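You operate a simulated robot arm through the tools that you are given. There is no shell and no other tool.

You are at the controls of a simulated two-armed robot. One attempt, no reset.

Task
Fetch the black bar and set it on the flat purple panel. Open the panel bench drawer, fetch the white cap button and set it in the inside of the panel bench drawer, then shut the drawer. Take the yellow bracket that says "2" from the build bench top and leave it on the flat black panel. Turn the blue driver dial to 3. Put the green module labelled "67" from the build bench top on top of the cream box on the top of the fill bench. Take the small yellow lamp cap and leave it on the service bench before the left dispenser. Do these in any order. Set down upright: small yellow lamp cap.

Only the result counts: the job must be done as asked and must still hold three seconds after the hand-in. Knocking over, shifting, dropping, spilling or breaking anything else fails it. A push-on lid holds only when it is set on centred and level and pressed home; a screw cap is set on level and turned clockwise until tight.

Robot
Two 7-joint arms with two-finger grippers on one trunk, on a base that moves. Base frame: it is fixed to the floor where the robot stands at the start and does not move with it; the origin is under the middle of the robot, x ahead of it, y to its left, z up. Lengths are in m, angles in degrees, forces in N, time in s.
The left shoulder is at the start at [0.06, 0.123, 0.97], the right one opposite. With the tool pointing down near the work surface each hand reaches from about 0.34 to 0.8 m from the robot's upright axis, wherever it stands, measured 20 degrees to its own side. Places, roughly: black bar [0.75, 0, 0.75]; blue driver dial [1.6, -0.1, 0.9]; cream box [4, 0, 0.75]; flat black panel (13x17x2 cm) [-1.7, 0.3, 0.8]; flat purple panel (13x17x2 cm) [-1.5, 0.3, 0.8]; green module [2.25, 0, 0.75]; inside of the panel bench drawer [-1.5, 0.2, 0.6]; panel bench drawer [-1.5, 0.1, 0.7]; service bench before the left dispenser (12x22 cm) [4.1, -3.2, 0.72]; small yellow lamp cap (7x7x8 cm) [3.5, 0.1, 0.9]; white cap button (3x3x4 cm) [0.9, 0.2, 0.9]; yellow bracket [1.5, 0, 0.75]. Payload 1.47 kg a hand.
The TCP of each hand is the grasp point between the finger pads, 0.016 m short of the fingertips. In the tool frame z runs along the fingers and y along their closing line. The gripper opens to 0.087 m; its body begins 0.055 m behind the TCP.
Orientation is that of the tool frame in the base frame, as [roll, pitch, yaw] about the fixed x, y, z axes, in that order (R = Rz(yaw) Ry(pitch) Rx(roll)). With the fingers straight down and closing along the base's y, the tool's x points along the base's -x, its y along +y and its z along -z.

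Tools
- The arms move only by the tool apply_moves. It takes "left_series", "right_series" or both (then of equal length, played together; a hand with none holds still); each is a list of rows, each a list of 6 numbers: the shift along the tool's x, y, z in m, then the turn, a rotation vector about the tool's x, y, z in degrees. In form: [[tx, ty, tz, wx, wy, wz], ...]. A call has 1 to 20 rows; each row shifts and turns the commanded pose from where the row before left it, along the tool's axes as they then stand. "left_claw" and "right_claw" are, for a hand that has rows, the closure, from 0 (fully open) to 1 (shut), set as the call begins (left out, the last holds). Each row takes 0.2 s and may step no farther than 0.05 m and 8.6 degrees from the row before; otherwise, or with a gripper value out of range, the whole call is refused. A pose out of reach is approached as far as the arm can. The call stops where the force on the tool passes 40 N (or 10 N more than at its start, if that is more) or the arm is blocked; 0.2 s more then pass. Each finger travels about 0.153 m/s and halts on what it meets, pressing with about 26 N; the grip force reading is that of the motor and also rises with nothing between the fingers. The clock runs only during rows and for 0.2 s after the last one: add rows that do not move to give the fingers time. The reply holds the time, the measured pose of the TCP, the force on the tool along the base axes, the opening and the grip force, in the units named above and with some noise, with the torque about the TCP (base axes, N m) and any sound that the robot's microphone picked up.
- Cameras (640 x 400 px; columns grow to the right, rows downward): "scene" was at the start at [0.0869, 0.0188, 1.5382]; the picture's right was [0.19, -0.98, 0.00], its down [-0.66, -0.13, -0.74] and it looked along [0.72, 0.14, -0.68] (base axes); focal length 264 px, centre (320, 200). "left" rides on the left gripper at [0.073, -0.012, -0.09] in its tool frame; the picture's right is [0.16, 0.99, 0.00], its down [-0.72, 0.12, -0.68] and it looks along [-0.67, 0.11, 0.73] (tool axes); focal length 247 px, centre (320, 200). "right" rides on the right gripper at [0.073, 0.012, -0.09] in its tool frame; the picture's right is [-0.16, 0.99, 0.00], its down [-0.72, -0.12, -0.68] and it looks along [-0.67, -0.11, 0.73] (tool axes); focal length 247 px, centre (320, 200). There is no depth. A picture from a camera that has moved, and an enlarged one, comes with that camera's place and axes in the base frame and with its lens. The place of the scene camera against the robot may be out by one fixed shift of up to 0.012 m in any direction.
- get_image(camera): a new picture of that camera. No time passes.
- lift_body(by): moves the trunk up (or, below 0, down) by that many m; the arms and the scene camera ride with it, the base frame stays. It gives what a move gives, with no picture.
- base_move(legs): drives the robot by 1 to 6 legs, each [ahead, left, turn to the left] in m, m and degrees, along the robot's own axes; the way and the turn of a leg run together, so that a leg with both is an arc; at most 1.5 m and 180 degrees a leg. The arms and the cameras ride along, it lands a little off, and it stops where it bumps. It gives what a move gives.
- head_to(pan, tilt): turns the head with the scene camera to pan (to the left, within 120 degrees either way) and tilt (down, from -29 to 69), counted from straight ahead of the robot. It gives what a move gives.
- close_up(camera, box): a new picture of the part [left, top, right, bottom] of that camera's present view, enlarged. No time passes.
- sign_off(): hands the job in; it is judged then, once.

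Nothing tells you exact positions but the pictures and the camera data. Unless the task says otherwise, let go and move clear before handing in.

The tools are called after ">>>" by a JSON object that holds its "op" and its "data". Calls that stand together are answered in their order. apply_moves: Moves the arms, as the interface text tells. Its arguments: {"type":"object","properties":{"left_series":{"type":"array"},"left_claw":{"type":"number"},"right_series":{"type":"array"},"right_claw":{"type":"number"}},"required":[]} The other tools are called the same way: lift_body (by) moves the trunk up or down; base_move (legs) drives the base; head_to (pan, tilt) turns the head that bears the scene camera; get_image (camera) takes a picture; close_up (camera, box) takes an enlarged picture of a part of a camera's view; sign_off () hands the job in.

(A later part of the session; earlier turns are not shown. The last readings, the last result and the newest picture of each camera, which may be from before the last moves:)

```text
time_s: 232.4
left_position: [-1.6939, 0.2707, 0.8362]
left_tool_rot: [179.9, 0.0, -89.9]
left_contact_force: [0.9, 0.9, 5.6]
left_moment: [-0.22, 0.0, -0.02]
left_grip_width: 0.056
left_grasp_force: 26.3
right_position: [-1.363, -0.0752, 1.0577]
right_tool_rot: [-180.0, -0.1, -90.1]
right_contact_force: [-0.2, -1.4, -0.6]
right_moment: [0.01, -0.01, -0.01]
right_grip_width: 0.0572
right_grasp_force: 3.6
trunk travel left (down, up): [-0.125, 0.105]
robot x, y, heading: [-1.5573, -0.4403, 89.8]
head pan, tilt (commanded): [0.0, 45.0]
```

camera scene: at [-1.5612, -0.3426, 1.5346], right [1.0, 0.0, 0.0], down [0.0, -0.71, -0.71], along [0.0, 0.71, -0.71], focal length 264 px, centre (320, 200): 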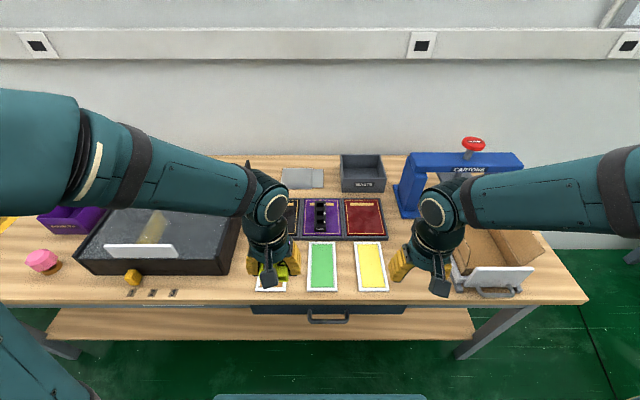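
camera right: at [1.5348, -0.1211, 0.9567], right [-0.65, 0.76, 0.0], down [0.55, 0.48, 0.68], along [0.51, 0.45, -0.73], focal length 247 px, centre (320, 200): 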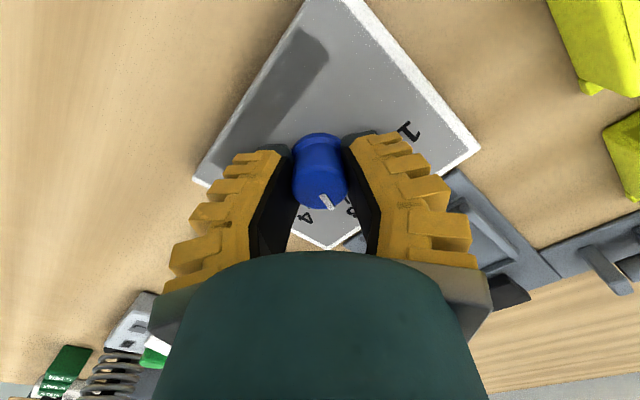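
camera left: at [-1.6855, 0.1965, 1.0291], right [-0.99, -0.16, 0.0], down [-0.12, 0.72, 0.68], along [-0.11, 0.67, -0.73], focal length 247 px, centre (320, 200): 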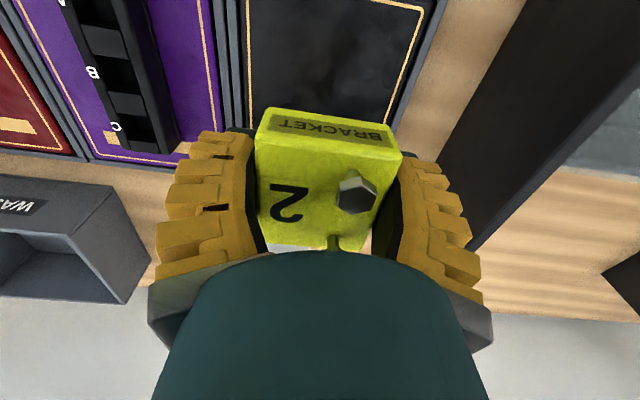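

Contact made at z≈0.836. I'll release and rise.

>>> {"op": "apply_moves", "data": {"left_series": [[0, 0, 0, 0, 0, 0], [0, 0, 0, 0, 0, 0], [0, 0, 0, 0, 0, 0]], "left_claw": 0.2}}

>>> {"op": "apply_moves", "data": {"left_series": [[0, 0, -0.015, 0, 0, 0], [0, 0, -0.03, 0, 0, 0], [0, 0, -0.045, 0, 0, 0], [0, 0, -0.045, 0, 0, 0], [0, 0, -0.045, 0, 0, 0], [0, 0, -0.045, 0, 0, 0], [0.048, 0, 0, 0, 0, 0], [0.048, 0, 0, 0, 0, 0], [0.048, 0, 0, 0, 0, 0], [0.048, 0, 0, 0, 0, 0], [0.048, 0, 0, 0, 0, 0], [0.048, 0, 0, 0, 0, 0], [0.048, 0, 0, 0, 0, 0], [0, 0, 0, 0, 0, 0]]}}

>>> {"op": "close_up", "data": {"camera": "scene", "box": [230, 170, 390, 290]}}

>>> {"op": "get_image", "data": {"camera": "scene"}}

```text
time_s: 233.2
left_position: [-1.6929, 0.2701, 0.8347]
left_tool_rot: [-180.0, -0.1, -90.0]
left_contact_force: [0.3, 0.8, 0.6]
left_moment: [0.02, 0.02, 0.0]
left_grip_width: 0.0733
left_grasp_force: 2.2
right_position: [-1.3628, -0.0757, 1.0561]
right_tool_rot: [-180.0, 0.0, -90.0]
right_contact_force: [-0.6, 0.1, 0.2]
right_moment: [0.0, -0.03, 0.01]
right_grip_width: 0.0574
right_grasp_force: 4.3
trunk travel left (down, up): [-0.125, 0.105]
robot x, y, heading: [-1.5581, -0.441, 90.1]
head pan, tilt (commanded): [0.0, 45.0]
```

```text
time_s: 236.2
left_position: [-1.6947, -0.0646, 1.0603]
left_tool_rot: [-179.9, -0.1, -90.1]
left_contact_force: [-0.4, 0.2, -0.9]
left_moment: [0.02, -0.02, 0.01]
left_grip_width: 0.073
left_grasp_force: 2.6
right_position: [-1.3626, -0.0756, 1.0573]
right_tool_rot: [180.0, -0.1, -90.0]
right_contact_force: [0.2, -0.4, 0.0]
right_moment: [-0.02, 0.0, 0.01]
right_grip_width: 0.0572
right_grasp_force: 3.4
trunk travel left (down, up): [-0.125, 0.105]
robot x, y, heading: [-1.5543, -0.4381, 89.8]
head pan, tilt (commanded): [0.0, 45.0]
```

```text
3.33 times, centred on (310, 230) of scene
camera zoom: at [-1.5609, -0.3426, 1.5346], right [1.0, 0.0, 0.0], down [0.0, -0.71, -0.71], along [0.0, 0.71, -0.71], focal length 880 px, centre (353, 100)
```

zoom: 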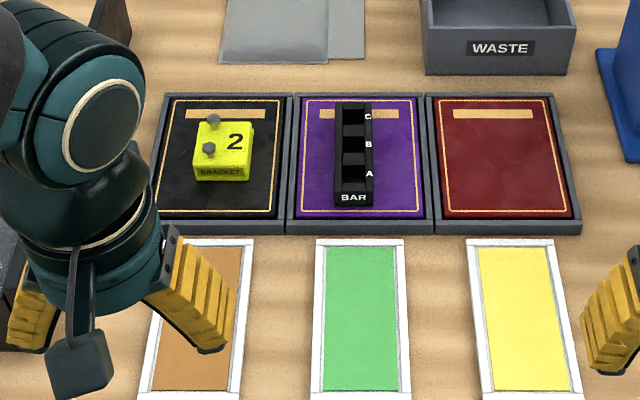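

```text
taken
camera scene: at [-1.5609, -0.3426, 1.5346], right [1.0, 0.0, 0.0], down [0.0, -0.71, -0.71], along [0.0, 0.71, -0.71], focal length 264 px, centre (320, 200)
```

scene: 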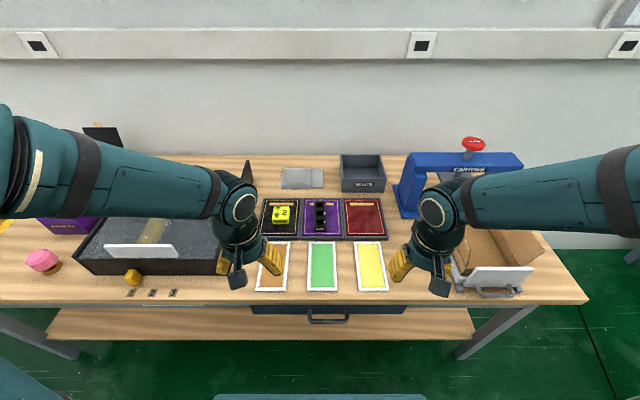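

Both panels now carry the right items. Next I'll drive to the green modules at the far end of the build bench.

>>> {"op": "apply_moves", "data": {"left_series": [[0, -0.03, 0, 0, 0, 0], [0, 0, 0, 0, 0, 0]]}}

>>> {"op": "base_move", "data": {"legs": [[-0.38, 0, 0], [0, -1.5, 0], [0, -1.5, 0], [0, -0.7, 0]]}}

>>> {"op": "get_image", "data": {"camera": "scene"}}

```text
time_s: 236.8
left_position: [-1.6657, -0.0657, 1.0611]
left_tool_rot: [-180.0, 0.0, -90.1]
left_contact_force: [-0.4, -0.3, 0.4]
left_moment: [-0.01, 0.0, 0.01]
left_grip_width: 0.073
left_grasp_force: 2.1
right_position: [-1.3634, -0.0761, 1.0568]
right_tool_rot: [179.9, 0.0, -89.8]
right_contact_force: [0.0, 0.0, 0.0]
right_moment: [-0.01, -0.02, 0.0]
right_grip_width: 0.0571
right_grasp_force: 4.0
trunk travel left (down, up): [-0.125, 0.105]
robot x, y, heading: [-1.5574, -0.4382, 90.0]
head pan, tilt (commanded): [0.0, 45.0]
```

```text
time_s: 271.4
left_position: [2.0591, -0.4968, 1.0605]
left_tool_rot: [180.0, -0.1, -90.9]
left_contact_force: [1.0, -0.3, 0.3]
left_moment: [-0.03, 0.01, 0.0]
left_grip_width: 0.0733
left_grasp_force: 2.4
right_position: [2.3595, -0.5115, 1.0567]
right_tool_rot: [-179.9, 0.0, -90.8]
right_contact_force: [-0.5, -0.4, 0.1]
right_moment: [-0.01, -0.03, -0.01]
right_grip_width: 0.0574
right_grasp_force: 4.2
trunk travel left (down, up): [-0.125, 0.105]
robot x, y, heading: [2.1618, -0.8703, 89.2]
head pan, tilt (commanded): [0.0, 45.0]
```

```text
taken
camera scene: at [2.1581, -0.7752, 1.5347], right [1.0, -0.02, 0.0], down [-0.01, -0.71, -0.71], along [0.01, 0.71, -0.71], focal length 264 px, centre (320, 200)
```

scene: 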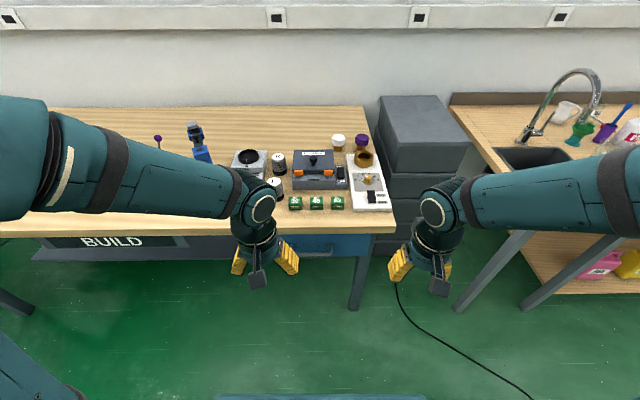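

>>> {"op": "base_move", "data": {"legs": [[0.22, 0, 0.8]]}}

>>> {"op": "close_up", "data": {"camera": "scene", "box": [270, 170, 420, 260]}}

>>> {"op": "close_up", "data": {"camera": "scene", "box": [300, 205, 364, 245]}}

>>> {"op": "get_image", "data": {"camera": "right"}}

```text
time_s: 273.1
left_position: [2.0533, -0.2758, 1.0601]
left_tool_rot: [-180.0, -0.1, -89.9]
left_contact_force: [0.3, -0.1, -0.5]
left_moment: [-0.06, -0.02, 0.03]
left_grip_width: 0.0731
left_grasp_force: 2.9
right_position: [2.357, -0.2864, 1.0562]
right_tool_rot: [-180.0, -0.1, -89.9]
right_contact_force: [-0.2, 0.4, -0.1]
right_moment: [-0.02, 0.0, 0.04]
right_grip_width: 0.0574
right_grasp_force: 3.4
trunk travel left (down, up): [-0.125, 0.105]
robot x, y, heading: [2.1661, -0.6503, 90.0]
head pan, tilt (commanded): [0.0, 45.0]
```

```text
4.27 times, centred on (345, 215) of scene
camera zoom: at [2.1581, -0.5537, 1.5346], right [1.0, 0.0, 0.0], down [0.0, -0.71, -0.71], along [0.0, 0.71, -0.71], focal length 1127 px, centre (213, 136)
```

zoom: 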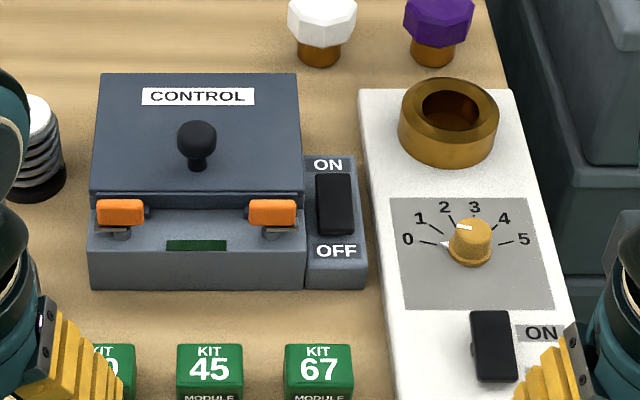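

```text
10.00 times, centred on (332, 225) of scene
camera zoom: at [2.1581, -0.5537, 1.5346], right [1.0, 0.0, 0.0], down [0.0, -0.71, -0.71], along [0.0, 0.71, -0.71], focal length 2641 px, centre (200, -50)
```

zoom: 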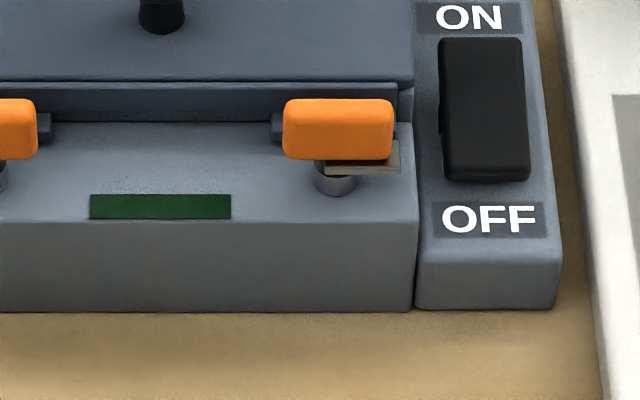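

```text
taken
camera right: at [2.3436, -0.3597, 1.1453], right [-0.99, 0.16, 0.0], down [0.12, 0.72, 0.68], along [0.11, 0.67, -0.73], focal length 247 px, centre (320, 200)
```

right: 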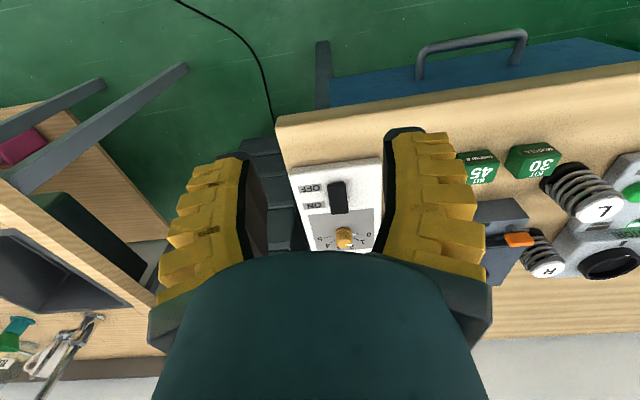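

Module "67" is near [2.23, -0.13] with close neighbours in x but free space in y, so I'll grip it front-to-back. I'll bring the right hand over it and rotate 90°.

>>> {"op": "apply_moves", "data": {"left_series": [[0, 0.04, 0, 0, 0, 0], [0, 0.03, 0, 0, 0, 0], [0, 0, 0, 0, 0, 0], [0, 0, 0, 0, 0, 0], [0, 0, 0, 0, 0, 0]], "right_series": [[-0.038, 0.031, 0, 0, 0, 0], [-0.038, 0.031, 0, 0, 0, 0], [-0.038, 0.032, 0, 0, 0, 0], [-0.038, 0.032, 0, 0, 0, 0], [0, 0, 0.03, 0, 0, 0]], "right_claw": 0.0}}

>>> {"op": "apply_moves", "data": {"right_series": [[0, 0, 0, 0, 0, -8.2], [0, 0, 0, 0, 0, -8.2], [0, 0, 0, 0, 0, -8.2], [0, 0, 0, 0, 0, -8.2], [0, 0, 0, 0, 0, -8.2], [0, 0, 0, 0, 0, -8.2], [0, 0, 0, 0, 0, -8.2], [0, 0, 0, 0, 0, -8.2], [0, 0, 0, 0, 0, -8.2], [0, 0, 0, 0, 0, -8.2], [0, 0, 0, 0, 0, -8.0], [0, 0, 0, 0, 0, 0]]}}

>>> {"op": "get_image", "data": {"camera": "right"}}

>>> {"op": "get_image", "data": {"camera": "scene"}}

```text
time_s: 274.3
left_position: [1.9841, -0.2771, 1.0599]
left_tool_rot: [-180.0, -0.1, -90.0]
left_contact_force: [0.0, -0.3, 0.2]
left_moment: [0.02, 0.01, 0.0]
left_grip_width: 0.0731
left_grasp_force: 2.3
right_position: [2.2278, -0.1359, 1.0272]
right_tool_rot: [180.0, 0.0, -90.0]
right_contact_force: [-0.6, -0.1, 0.0]
right_moment: [0.0, 0.02, -0.01]
right_grip_width: 0.0872
right_grasp_force: 0.0
trunk travel left (down, up): [-0.125, 0.105]
robot x, y, heading: [2.1629, -0.6475, 90.0]
head pan, tilt (commanded): [0.0, 45.0]
```

```text
time_s: 276.9
left_position: [1.985, -0.2775, 1.0607]
left_tool_rot: [-180.0, 0.0, -90.1]
left_contact_force: [0.0, 0.4, 0.0]
left_moment: [0.0, -0.01, 0.01]
left_grip_width: 0.0732
left_grasp_force: 2.8
right_position: [2.2301, -0.1347, 1.0252]
right_tool_rot: [-180.0, 0.0, 0.2]
right_contact_force: [0.0, 1.0, -0.4]
right_moment: [-0.01, 0.03, 0.0]
right_grip_width: 0.0872
right_grasp_force: 0.1
trunk travel left (down, up): [-0.125, 0.105]
robot x, y, heading: [2.1635, -0.6494, 89.9]
head pan, tilt (commanded): [0.0, 45.0]
```

```text
taken
camera right: at [2.3022, -0.1469, 1.1157], right [-0.15, -0.99, 0.0], down [-0.72, 0.11, 0.68], along [-0.67, 0.1, -0.73], focal length 247 px, centre (320, 200)
```

right: 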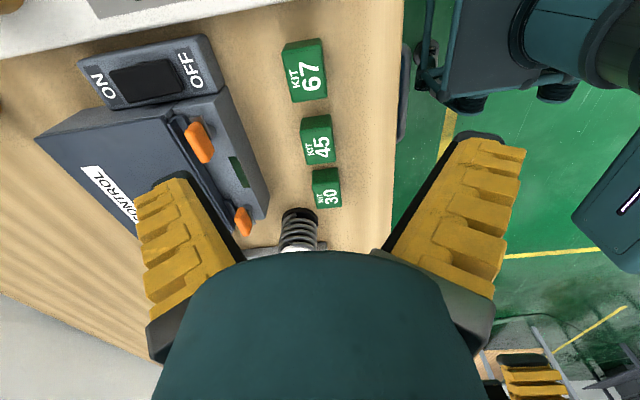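

```text
taken
camera scene: at [2.1581, -0.555, 1.5347], right [1.0, 0.0, 0.0], down [0.0, -0.71, -0.71], along [0.0, 0.71, -0.71], focal length 264 px, centre (320, 200)
```

scene: 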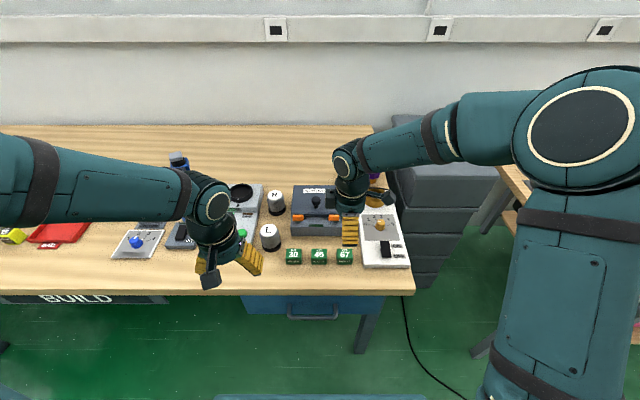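

>>> {"op": "close_up", "data": {"camera": "right", "box": [240, 10, 400, 130]}}

>>> {"op": "close_up", "data": {"camera": "scene", "box": [280, 200, 420, 290]}}

```text
3.33 times, centred on (320, 70) of right
camera zoom: at [2.3022, -0.1469, 1.1157], right [-0.15, -0.99, 0.0], down [-0.72, 0.11, 0.68], along [-0.67, 0.1, -0.73], focal length 823 px, centre (320, 633)
```

zoom: 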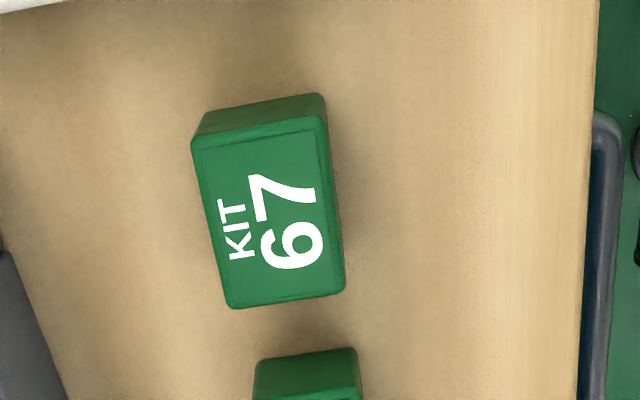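

```text
4.44 times, centred on (350, 245) of scene
camera zoom: at [2.1581, -0.555, 1.5347], right [1.0, 0.0, 0.0], down [0.0, -0.71, -0.71], along [0.0, 0.71, -0.71], focal length 1174 px, centre (187, 0)
```

zoom: 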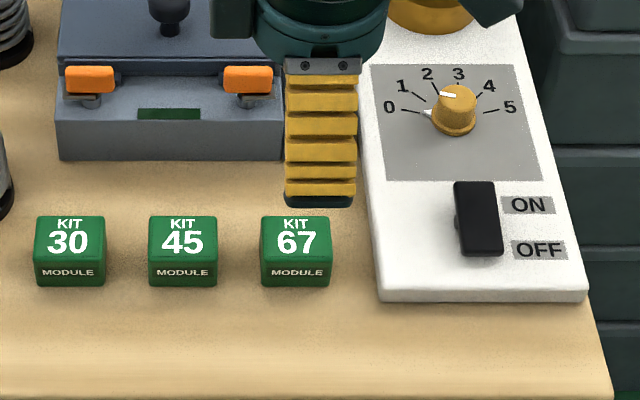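

>>> {"op": "apply_moves", "data": {"right_series": [[0.002, -0.012, 0, 0, 0, 0], [0, 0, 0.04, 0, 0, 0], [0, 0, 0.04, 0, 0, 0], [0, 0, 0, 0, 0, 0]], "right_claw": 0.25}}

>>> {"op": "get_image", "data": {"camera": "right"}}

>>> {"op": "close_up", "data": {"camera": "scene", "box": [300, 205, 400, 280]}}

```text
time_s: 277.9
left_position: [1.984, -0.2787, 1.0612]
left_tool_rot: [179.9, 0.1, -90.1]
left_contact_force: [0.4, 0.1, 0.7]
left_moment: [-0.01, 0.0, 0.03]
left_grip_width: 0.0729
left_grasp_force: 2.5
right_position: [2.2336, -0.1233, 0.9469]
right_tool_rot: [180.0, 0.1, 0.2]
right_contact_force: [0.3, 0.5, -0.8]
right_moment: [0.04, 0.0, -0.03]
right_grip_width: 0.0694
right_grasp_force: 3.1
trunk travel left (down, up): [-0.125, 0.105]
robot x, y, heading: [2.1606, -0.6492, 90.0]
head pan, tilt (commanded): [0.0, 45.0]
```

```text
taken
camera right: at [2.3056, -0.1345, 1.0363], right [-0.16, -0.99, 0.0], down [-0.72, 0.12, 0.68], along [-0.67, 0.11, -0.73], focal length 247 px, centre (320, 200)
```

right: 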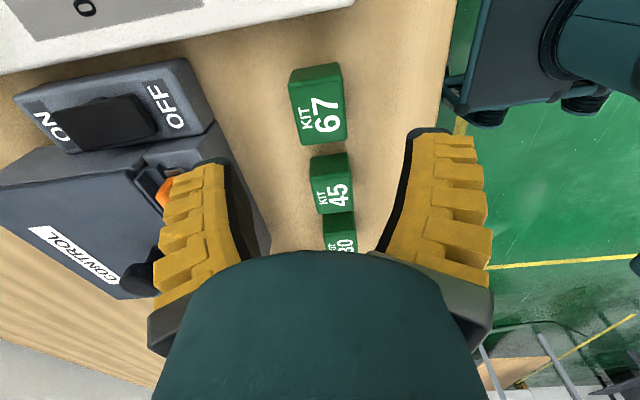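

```text
5.33 times, centred on (350, 242) of scene
camera zoom: at [2.1582, -0.5555, 1.5347], right [1.0, 0.0, 0.0], down [0.0, -0.71, -0.71], along [0.0, 0.71, -0.71], focal length 1409 px, centre (160, -27)
```

zoom: 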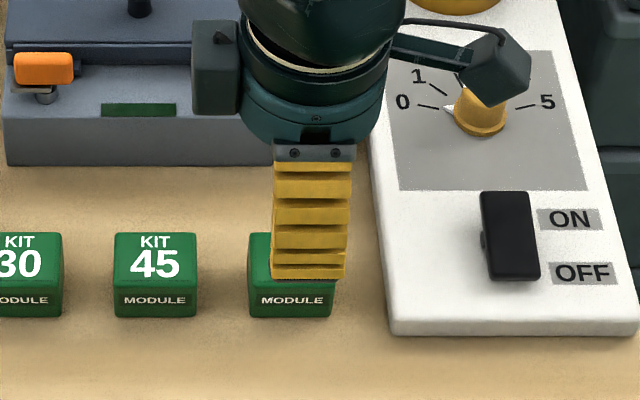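

>>> {"op": "apply_moves", "data": {"right_series": [[0.001, 0, 0.03, 0, 0, 0], [0, 0, 0.03, 0, 0, 0], [0, 0, 0, 0, 0, 0]]}}

>>> {"op": "get_image", "data": {"camera": "right"}}

>>> {"op": "close_up", "data": {"camera": "scene", "box": [300, 205, 400, 280]}}

```text
time_s: 278.7
left_position: [1.9829, -0.2783, 1.0606]
left_tool_rot: [-179.9, 0.0, -90.0]
left_contact_force: [-0.1, -0.6, -0.1]
left_moment: [0.0, 0.01, 0.02]
left_grip_width: 0.0732
left_grasp_force: 2.3
right_position: [2.2338, -0.1238, 0.8871]
right_tool_rot: [179.9, 0.1, 0.1]
right_contact_force: [0.3, 0.5, -0.3]
right_moment: [-0.03, 0.01, 0.03]
right_grip_width: 0.0694
right_grasp_force: 2.9
trunk travel left (down, up): [-0.125, 0.105]
robot x, y, heading: [2.1619, -0.6474, 90.1]
head pan, tilt (commanded): [0.0, 45.0]
```

```text
taken
camera right: at [2.3069, -0.1365, 0.976], right [-0.16, -0.99, 0.0], down [-0.72, 0.12, 0.68], along [-0.67, 0.11, -0.73], focal length 247 px, centre (320, 200)
```

right: 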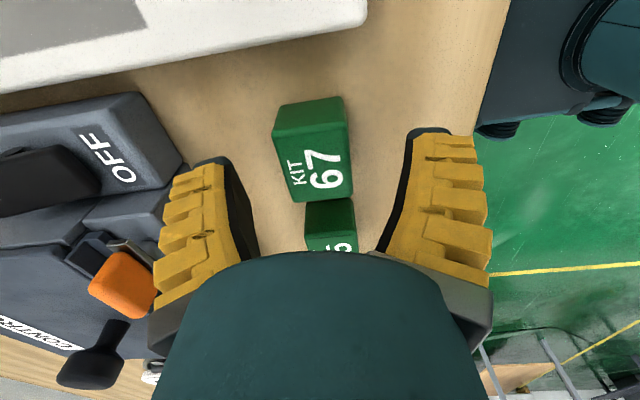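

```text
5.33 times, centred on (350, 242) of scene
camera zoom: at [2.1582, -0.5553, 1.5347], right [1.0, 0.0, 0.0], down [0.0, -0.71, -0.71], along [0.0, 0.71, -0.71], focal length 1409 px, centre (160, -27)
```

zoom: 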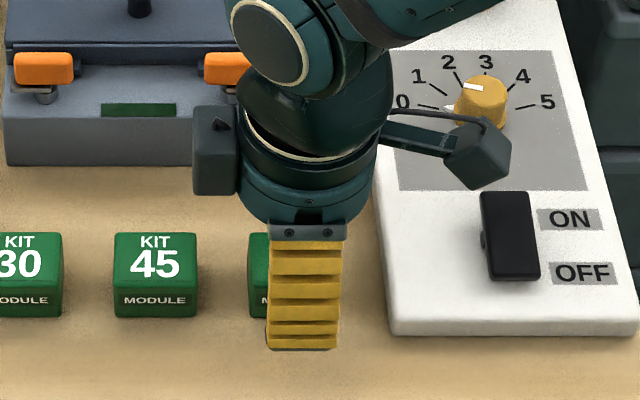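

>>> {"op": "apply_moves", "data": {"right_series": [[0, 0, 0.015, 0, 0, 0], [0, 0, 0.009, 0, 0, 0], [0, 0, 0, 0, 0, 0]]}}

>>> {"op": "apply_moves", "data": {"right_series": [[0, 0, 0, 0, 0, 0], [0, 0, 0, 0, 0, 0], [0, 0, 0, 0, 0, 0]], "right_claw": 1.0}}

>>> {"op": "get_image", "data": {"camera": "right"}}

>>> {"op": "close_up", "data": {"camera": "scene", "box": [300, 205, 400, 280]}}

```text
time_s: 279.5
left_position: [1.9837, -0.2781, 1.061]
left_tool_rot: [-180.0, -0.1, -90.0]
left_contact_force: [1.0, -0.3, -0.9]
left_moment: [0.0, -0.01, -0.01]
left_grip_width: 0.0731
left_grasp_force: 2.2
right_position: [2.2354, -0.124, 0.8617]
right_tool_rot: [-180.0, 0.0, 0.1]
right_contact_force: [-0.1, -1.0, 0.3]
right_moment: [-0.01, -0.02, 0.0]
right_grip_width: 0.0692
right_grasp_force: 2.6
trunk travel left (down, up): [-0.125, 0.105]
robot x, y, heading: [2.1595, -0.6505, 89.8]
head pan, tilt (commanded): [0.0, 45.0]
```

```text
time_s: 280.3
left_position: [1.984, -0.2783, 1.0611]
left_tool_rot: [-180.0, 0.0, -90.0]
left_contact_force: [0.7, 1.4, -0.2]
left_moment: [-0.03, -0.02, -0.03]
left_grip_width: 0.0731
left_grasp_force: 2.4
right_position: [2.2348, -0.1249, 0.8623]
right_tool_rot: [-179.8, -0.1, 0.1]
right_contact_force: [0.6, -0.1, 8.0]
right_moment: [-0.01, -0.06, 0.0]
right_grip_width: 0.0298
right_grasp_force: 25.9
trunk travel left (down, up): [-0.125, 0.105]
robot x, y, heading: [2.1651, -0.6478, 90.3]
head pan, tilt (commanded): [0.0, 45.0]
```

```text
taken
camera right: at [2.3069, -0.1369, 0.9518], right [-0.16, -0.99, 0.0], down [-0.72, 0.11, 0.68], along [-0.67, 0.11, -0.73], focal length 247 px, centre (320, 200)
```

right: 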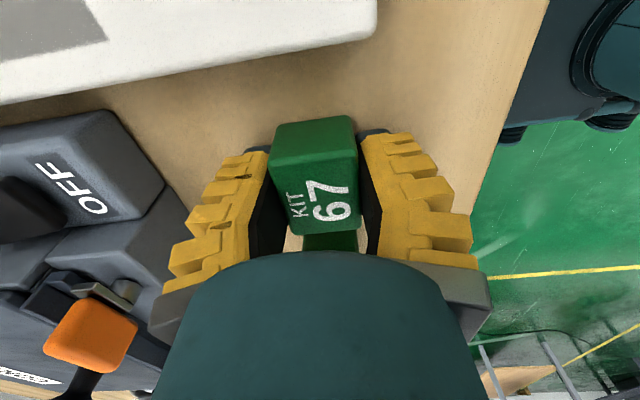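

```text
5.33 times, centred on (350, 242) of scene
camera zoom: at [2.1581, -0.5556, 1.5348], right [1.0, 0.0, 0.0], down [0.0, -0.71, -0.71], along [0.0, 0.71, -0.71], focal length 1409 px, centre (160, -27)
```

zoom: 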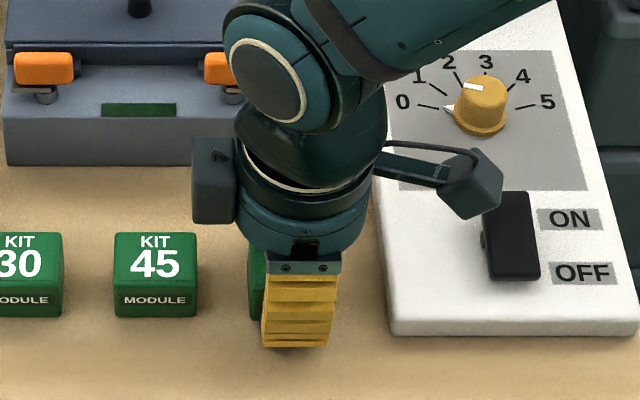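

The module is gripped. I'll lift it clear and check that the grip holds.

>>> {"op": "apply_moves", "data": {"right_series": [[0, 0, -0.005, 0, 0, 0], [0, 0, -0.015, 0, 0, 0], [0, 0, -0.03, 0, 0, 0], [0, 0, -0.04, 0, 0, 0], [0, 0, -0.04, 0, 0, 0], [0, 0, -0.04, 0, 0, 0], [0, 0, -0.03, 0, 0, 0], [0, 0, 0, 0, 0, 0]]}}

>>> {"op": "get_image", "data": {"camera": "right"}}

>>> {"op": "close_up", "data": {"camera": "scene", "box": [280, 150, 420, 280]}}

```text
time_s: 282.1
left_position: [1.9837, -0.2768, 1.061]
left_tool_rot: [-180.0, -0.1, -90.0]
left_contact_force: [0.1, 0.9, 0.9]
left_moment: [0.0, 0.03, 0.03]
left_grip_width: 0.073
left_grasp_force: 2.0
right_position: [2.2323, -0.1238, 1.0621]
right_tool_rot: [179.9, -0.1, 0.2]
right_contact_force: [-0.4, -0.4, -1.0]
right_moment: [0.02, -0.01, -0.01]
right_grip_width: 0.0291
right_grasp_force: 26.2
trunk travel left (down, up): [-0.125, 0.105]
robot x, y, heading: [2.1659, -0.6452, 90.0]
head pan, tilt (commanded): [0.0, 45.0]
```

```text
taken
camera right: at [2.3046, -0.1361, 1.151], right [-0.16, -0.99, 0.0], down [-0.72, 0.12, 0.68], along [-0.67, 0.11, -0.73], focal length 247 px, centre (320, 200)
```

right: 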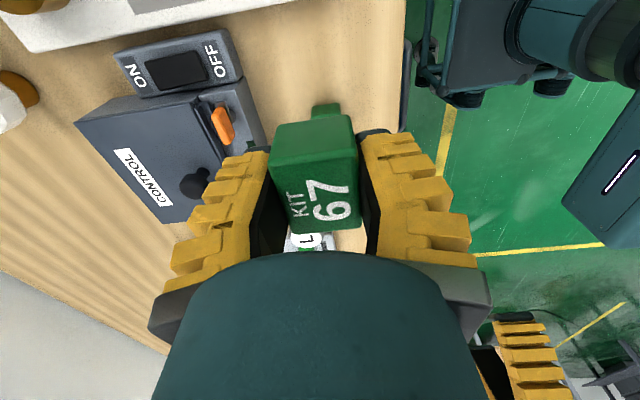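

```text
3.08 times, centred on (350, 215) of scene
camera zoom: at [2.1581, -0.5547, 1.5346], right [1.0, 0.0, 0.0], down [0.0, -0.71, -0.71], along [0.0, 0.71, -0.71], focal length 813 px, centre (228, 154)
```

zoom: 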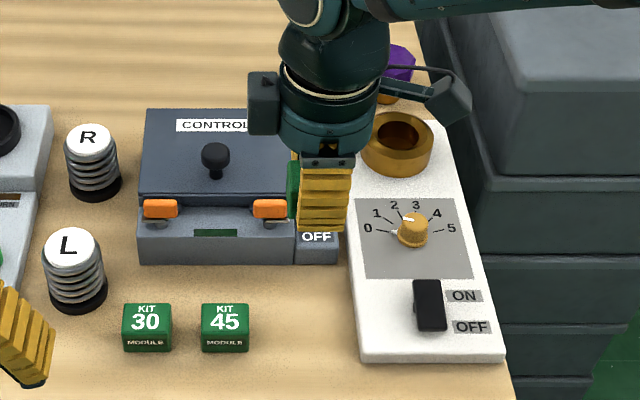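

Module 67 is held and its neighbours are undisturbed. I'll draw it back and drive along to the fill bench.

>>> {"op": "apply_moves", "data": {"right_series": [[0, 0.045, 0, 0, 0, 0], [0, 0.045, 0, 0, 0, 0], [0, 0.045, 0, 0, 0, 0], [0.02, 0.04, 0, 0, 0, 0], [0.04, 0, 0, 0, 0, 0], [0, 0, 0, 0, 0, 0]]}}

>>> {"op": "base_move", "data": {"legs": [[-0.22, 0, 0], [0, -1.3, 0]]}}

>>> {"op": "get_image", "data": {"camera": "scene"}}

```text
time_s: 283.5
left_position: [1.9835, -0.2778, 1.0605]
left_tool_rot: [-179.9, -0.2, -90.0]
left_contact_force: [0.4, -0.1, 0.5]
left_moment: [0.0, 0.0, -0.02]
left_grip_width: 0.0733
left_grasp_force: 2.9
right_position: [2.2914, -0.2994, 1.0615]
right_tool_rot: [180.0, 0.1, 0.0]
right_contact_force: [0.1, -1.2, -1.2]
right_moment: [0.02, -0.01, 0.02]
right_grip_width: 0.0287
right_grasp_force: 26.2
trunk travel left (down, up): [-0.125, 0.105]
robot x, y, heading: [2.1619, -0.6492, 89.7]
head pan, tilt (commanded): [0.0, 45.0]
```

```text
time_s: 296.2
left_position: [3.2564, -0.5035, 1.0608]
left_tool_rot: [-180.0, 0.0, -90.0]
left_contact_force: [0.0, -0.7, 0.3]
left_moment: [-0.04, -0.01, -0.01]
left_grip_width: 0.0733
left_grasp_force: 2.5
right_position: [3.5645, -0.5256, 1.0619]
right_tool_rot: [-179.9, -0.1, 0.0]
right_contact_force: [-0.6, -0.1, 0.0]
right_moment: [0.0, 0.0, 0.0]
right_grip_width: 0.0288
right_grasp_force: 25.7
trunk travel left (down, up): [-0.125, 0.105]
robot x, y, heading: [3.4312, -0.8752, 90.2]
head pan, tilt (commanded): [0.0, 45.0]
```

```text
taken
camera scene: at [3.4302, -0.7814, 1.5347], right [1.0, 0.0, 0.0], down [0.0, -0.71, -0.71], along [0.0, 0.71, -0.71], focal length 264 px, centre (320, 200)
```

scene: 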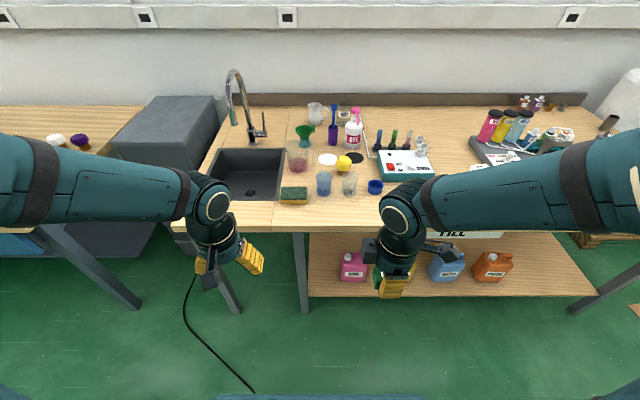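

>>> {"op": "close_up", "data": {"camera": "scene", "box": [270, 130, 400, 215]}}

>>> {"op": "close_up", "data": {"camera": "scene", "box": [440, 80, 640, 205]}}

>>> {"op": "close_up", "data": {"camera": "scene", "box": [320, 140, 400, 200]}}

```text
4.71 times, centred on (335, 172) of scene
camera zoom: at [3.4302, -0.7814, 1.5347], right [1.0, 0.0, 0.0], down [0.0, -0.71, -0.71], along [0.0, 0.71, -0.71], focal length 1243 px, centre (249, 329)
```

zoom: 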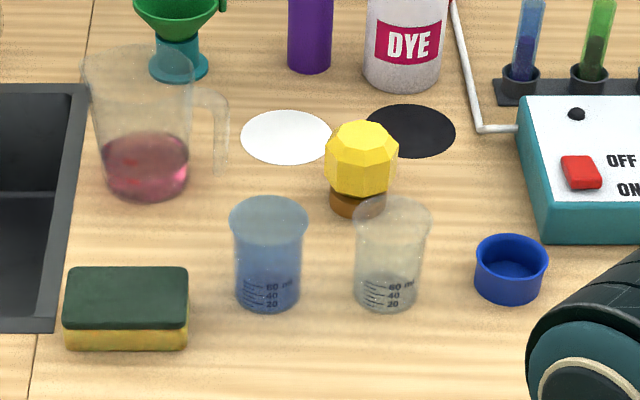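

```text
3.20 times, centred on (540, 142) of scene
camera zoom: at [3.4302, -0.7814, 1.5347], right [1.0, 0.0, 0.0], down [0.0, -0.71, -0.71], along [0.0, 0.71, -0.71], focal length 845 px, centre (-384, 384)
```

zoom: 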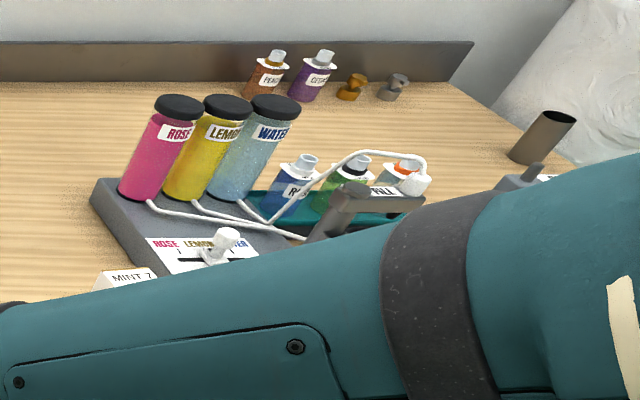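

```text
6.67 times, centred on (360, 170) of scene
camera zoom: at [3.4302, -0.7814, 1.5347], right [1.0, 0.0, 0.0], down [0.0, -0.71, -0.71], along [0.0, 0.71, -0.71], focal length 1761 px, centre (53, 400)
```

zoom: 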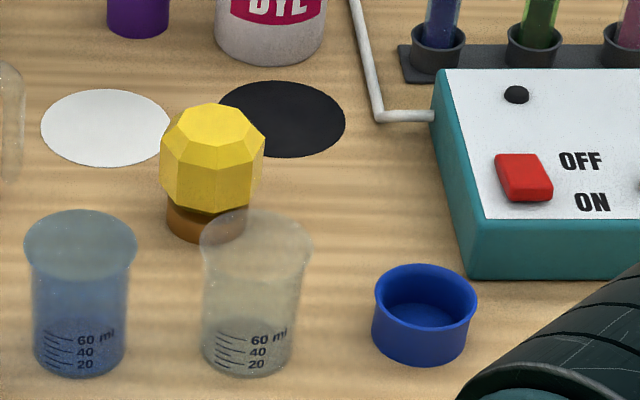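

I see the yellow lamp cap near [3.53, 0.07] behind two beakers. First I'll place the module, so I'll drive on to find the cream box.

>>> {"op": "base_move", "data": {"legs": [[0, -0.5, 0]]}}

>>> {"op": "get_image", "data": {"camera": "scene"}}

>>> {"op": "close_up", "data": {"camera": "scene", "box": [280, 110, 440, 210]}}

```text
time_s: 301.1
left_position: [3.7571, -0.5043, 1.0614]
left_tool_rot: [179.9, -0.1, -89.7]
left_contact_force: [0.4, 0.0, 0.3]
left_moment: [0.01, 0.01, 0.02]
left_grip_width: 0.0732
left_grasp_force: 2.1
right_position: [4.0653, -0.5232, 1.0637]
right_tool_rot: [180.0, 0.0, 0.3]
right_contact_force: [-0.7, 0.6, -1.2]
right_moment: [0.02, 0.02, 0.0]
right_grip_width: 0.0292
right_grasp_force: 25.9
trunk travel left (down, up): [-0.125, 0.105]
robot x, y, heading: [3.9424, -0.8755, 90.1]
head pan, tilt (commanded): [0.0, 45.0]
```

```text
taken
camera scene: at [3.9327, -0.7804, 1.5347], right [1.0, 0.0, 0.0], down [0.0, -0.71, -0.71], along [0.0, 0.71, -0.71], focal length 264 px, centre (320, 200)
```

scene: 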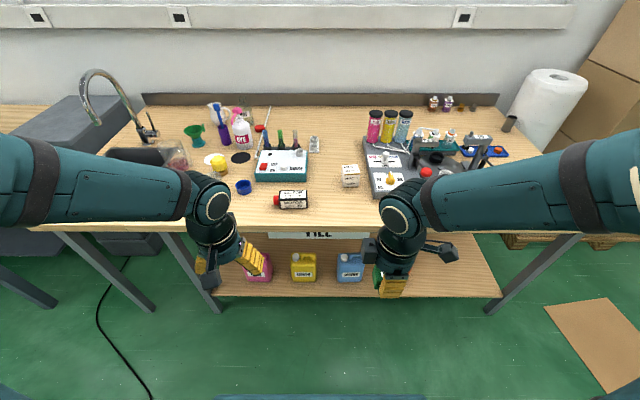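

```text
4.00 times, centred on (360, 160) of scene
camera zoom: at [3.9327, -0.7804, 1.5347], right [1.0, 0.0, 0.0], down [0.0, -0.71, -0.71], along [0.0, 0.71, -0.71], focal length 1056 px, centre (160, 360)
```

zoom: 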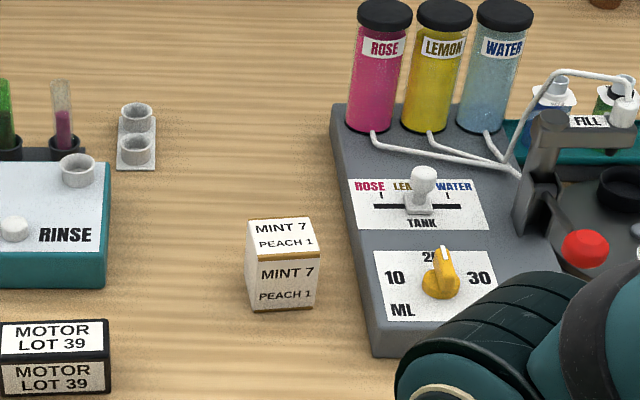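

The cream box ("MINT 7 / PEACH 1") is near [4.05, 0.0], top about z≈0.905. I'll drive in closer to measure it.

>>> {"op": "base_move", "data": {"legs": [[0.23, 0, 0]]}}

>>> {"op": "get_image", "data": {"camera": "scene"}}

>>> {"op": "close_up", "data": {"camera": "scene", "box": [300, 140, 420, 230]}}

>>> {"op": "get_image", "data": {"camera": "right"}}

```text
time_s: 302.8
left_position: [3.7576, -0.2719, 1.0604]
left_tool_rot: [-180.0, -0.1, -90.0]
left_contact_force: [-0.8, 0.2, 0.1]
left_moment: [-0.02, -0.04, 0.01]
left_grip_width: 0.0734
left_grasp_force: 2.6
right_position: [4.0655, -0.2924, 1.0619]
right_tool_rot: [179.8, -0.1, 0.0]
right_contact_force: [-0.3, 0.9, -2.0]
right_moment: [-0.04, 0.03, -0.01]
right_grip_width: 0.029
right_grasp_force: 26.0
trunk travel left (down, up): [-0.125, 0.105]
robot x, y, heading: [3.9393, -0.6431, 90.1]
head pan, tilt (commanded): [0.0, 45.0]
```

```text
taken
camera scene: at [3.9321, -0.5488, 1.5346], right [1.0, 0.0, 0.0], down [0.0, -0.71, -0.71], along [0.0, 0.71, -0.71], focal length 264 px, centre (320, 200)
```

scene: 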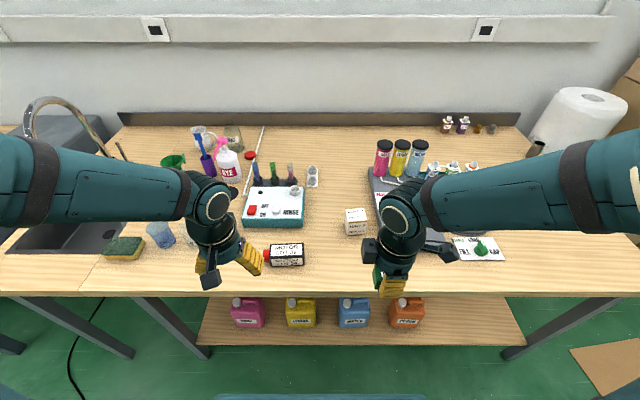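

```text
4.44 times, centred on (360, 185) of scene
camera zoom: at [3.9321, -0.5488, 1.5346], right [1.0, 0.0, 0.0], down [0.0, -0.71, -0.71], along [0.0, 0.71, -0.71], focal length 1174 px, centre (142, 267)
```

zoom: 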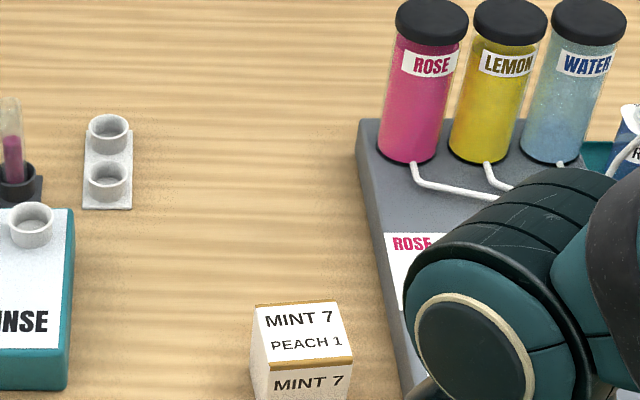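

```text
taken
camera right: at [4.1374, -0.3053, 1.1513], right [-0.16, -0.99, 0.0], down [-0.72, 0.12, 0.68], along [-0.67, 0.11, -0.73], focal length 247 px, centre (320, 200)
```

right: 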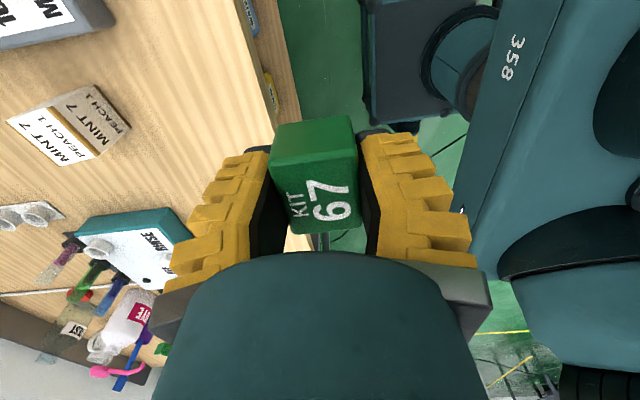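

The box top is centred near [4.05, 0.005] at z≈0.909. I'll bring the module over it.

>>> {"op": "apply_moves", "data": {"right_series": [[-0.0155, -0.037, 0, 0, 0, 0], [0, -0.0433, 0, 0, 0, 0], [0, -0.0433, 0, 0, 0, 0], [0, -0.0433, 0, 0, 0, 0], [0, -0.0433, 0, 0, 0, 0], [0, -0.0433, 0, 0, 0, 0], [0, -0.0433, 0, 0, 0, 0], [0, 0, 0.03, 0, 0, 0], [0, 0, 0.03, 0, 0, 0], [0, 0, 0, 0, 0, 0]]}}

>>> {"op": "get_image", "data": {"camera": "right"}}

>>> {"op": "get_image", "data": {"camera": "scene"}}

>>> {"op": "close_up", "data": {"camera": "scene", "box": [310, 160, 430, 250]}}

```text
time_s: 305.0
left_position: [3.7576, -0.2738, 1.0604]
left_tool_rot: [-180.0, 0.1, -89.9]
left_contact_force: [-1.1, -0.5, 0.0]
left_moment: [0.01, -0.04, 0.0]
left_grip_width: 0.073
left_grasp_force: 2.6
right_position: [4.0511, 0.0032, 1.0013]
right_tool_rot: [-180.0, 0.1, 0.1]
right_contact_force: [0.7, -0.9, -0.6]
right_moment: [0.0, -0.01, -0.02]
right_grip_width: 0.0291
right_grasp_force: 25.7
trunk travel left (down, up): [-0.125, 0.105]
robot x, y, heading: [3.9358, -0.6483, 90.2]
head pan, tilt (commanded): [0.0, 45.0]
```

```text
taken
camera right: at [4.1236, -0.009, 1.0902], right [-0.16, -0.99, 0.0], down [-0.72, 0.11, 0.68], along [-0.67, 0.11, -0.73], focal length 247 px, centre (320, 200)
```

right: 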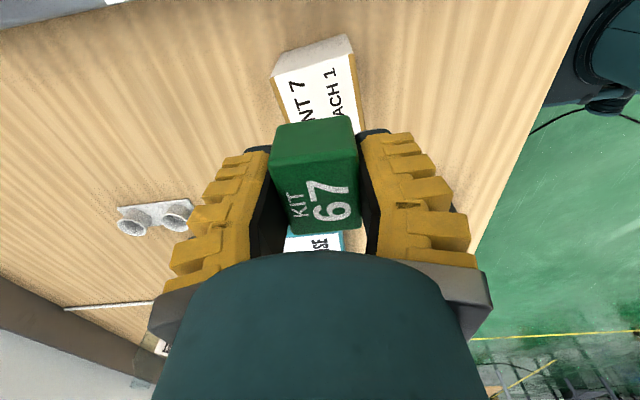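

```text
taken
camera scene: at [3.9322, -0.5506, 1.5347], right [1.0, 0.0, 0.0], down [0.0, -0.71, -0.71], along [0.0, 0.71, -0.71], focal length 264 px, centre (320, 200)
```

scene: 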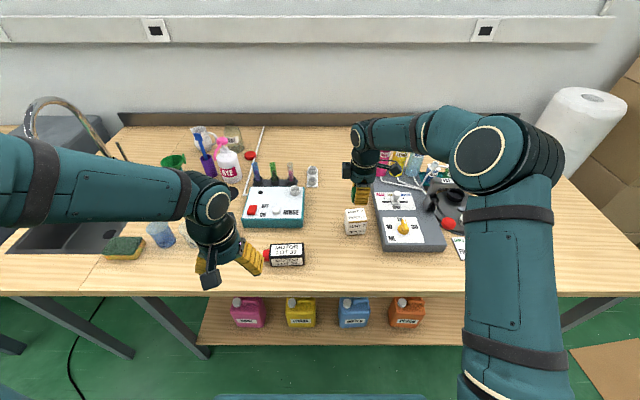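

```text
4.44 times, centred on (370, 205) of scene
camera zoom: at [3.9322, -0.5506, 1.5347], right [1.0, 0.0, 0.0], down [0.0, -0.71, -0.71], along [0.0, 0.71, -0.71], focal length 1174 px, centre (98, 178)
```

zoom: 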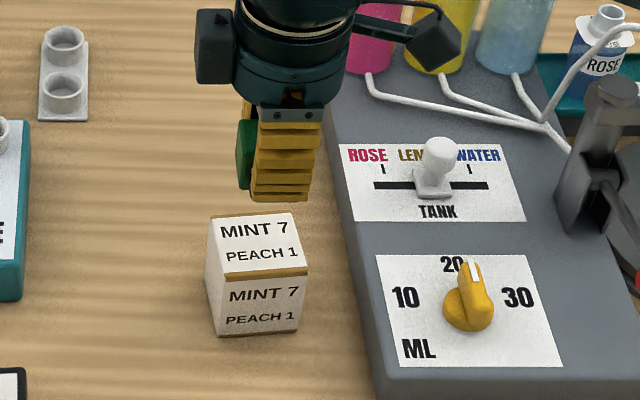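

The module is centred over the box in both views. I'll lower it slowly.

>>> {"op": "apply_moves", "data": {"right_series": [[0, 0, 0.02, 0, 0, 0], [0, 0, 0.02, 0, 0, 0], [0, 0, 0.008, 0, 0, 0], [0, 0, 0, 0, 0, 0]]}}

>>> {"op": "close_up", "data": {"camera": "scene", "box": [325, 180, 405, 240]}}

>>> {"op": "get_image", "data": {"camera": "right"}}

```text
time_s: 306.0
left_position: [3.7581, -0.2729, 1.0604]
left_tool_rot: [-179.9, 0.0, -89.9]
left_contact_force: [-0.2, 0.2, 0.9]
left_moment: [0.0, 0.02, 0.02]
left_grip_width: 0.073
left_grasp_force: 2.5
right_position: [4.0502, 0.0038, 0.9527]
right_tool_rot: [180.0, 0.0, 0.0]
right_contact_force: [0.0, -0.1, 0.3]
right_moment: [0.02, 0.01, -0.01]
right_grip_width: 0.0288
right_grasp_force: 26.3
trunk travel left (down, up): [-0.125, 0.105]
robot x, y, heading: [3.9357, -0.6451, 89.9]
head pan, tilt (commanded): [0.0, 45.0]
```

```text
6.67 times, centred on (365, 210) of scene
camera zoom: at [3.9321, -0.55, 1.5347], right [1.0, 0.0, 0.0], down [0.0, -0.71, -0.71], along [0.0, 0.71, -0.71], focal length 1761 px, centre (20, 133)
```

zoom: 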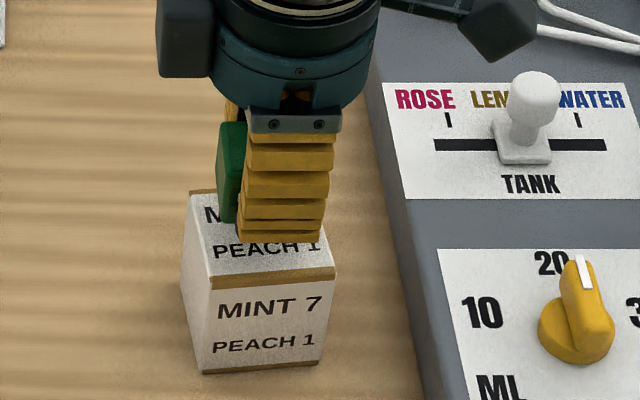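

```text
taken
camera right: at [4.1224, -0.0086, 1.0429], right [-0.16, -0.99, 0.0], down [-0.72, 0.11, 0.68], along [-0.67, 0.11, -0.73], focal length 247 px, centre (320, 200)
```

right: 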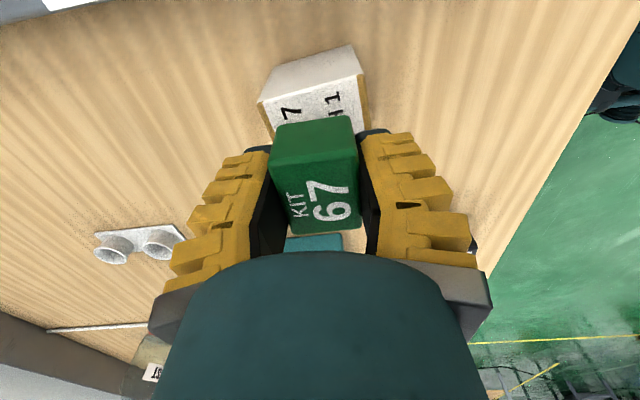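

>>> {"op": "apply_moves", "data": {"right_series": [[0, -0.002, 0.004, 0, 0, 0], [0, 0, 0.004, 0, 0, 0], [0, 0, 0.003, 0, 0, 0], [0, 0, 0, 0, 0, 0]]}}

>>> {"op": "apply_moves", "data": {"right_series": [[0, 0, 0.003, 0, 0, 0], [0, 0, 0, 0, 0, 0]]}}

>>> {"op": "close_up", "data": {"camera": "scene", "box": [325, 180, 405, 240]}}

```text
time_s: 307.0
left_position: [3.758, -0.273, 1.0609]
left_tool_rot: [179.9, 0.0, -90.0]
left_contact_force: [0.1, 0.2, -0.2]
left_moment: [-0.04, -0.06, -0.01]
left_grip_width: 0.0732
left_grasp_force: 2.8
right_position: [4.0488, 0.0061, 0.9422]
right_tool_rot: [-180.0, 0.0, 0.1]
right_contact_force: [0.0, 0.6, -1.4]
right_moment: [-0.01, 0.0, -0.02]
right_grip_width: 0.0287
right_grasp_force: 25.7
trunk travel left (down, up): [-0.125, 0.105]
robot x, y, heading: [3.9358, -0.6484, 90.0]
head pan, tilt (commanded): [0.0, 45.0]
```

```text
time_s: 307.6
left_position: [3.757, -0.2729, 1.0602]
left_tool_rot: [179.9, 0.1, -89.9]
left_contact_force: [-0.1, 0.2, -0.4]
left_moment: [0.0, 0.01, -0.02]
left_grip_width: 0.0731
left_grasp_force: 2.0
right_position: [4.0495, 0.0058, 0.9394]
right_tool_rot: [-179.9, -0.1, 0.2]
right_contact_force: [0.8, 0.1, -0.5]
right_moment: [-0.01, 0.01, -0.03]
right_grip_width: 0.0289
right_grasp_force: 26.2
trunk travel left (down, up): [-0.125, 0.105]
robot x, y, heading: [3.938, -0.6446, 90.1]
head pan, tilt (commanded): [0.0, 45.0]
```

```text
6.67 times, centred on (365, 210) of scene
camera zoom: at [3.9321, -0.5501, 1.5347], right [1.0, 0.0, 0.0], down [0.0, -0.71, -0.71], along [0.0, 0.71, -0.71], focal length 1761 px, centre (20, 133)
```

zoom: 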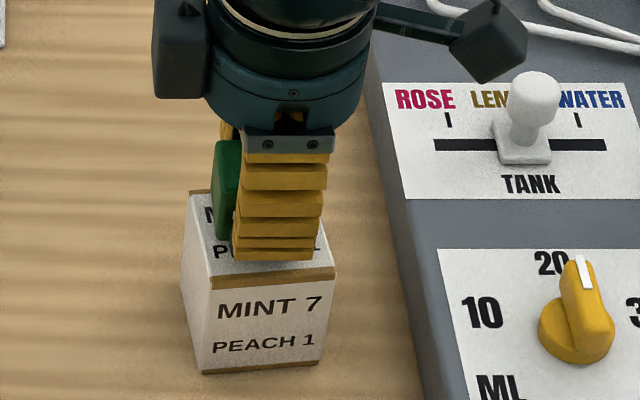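

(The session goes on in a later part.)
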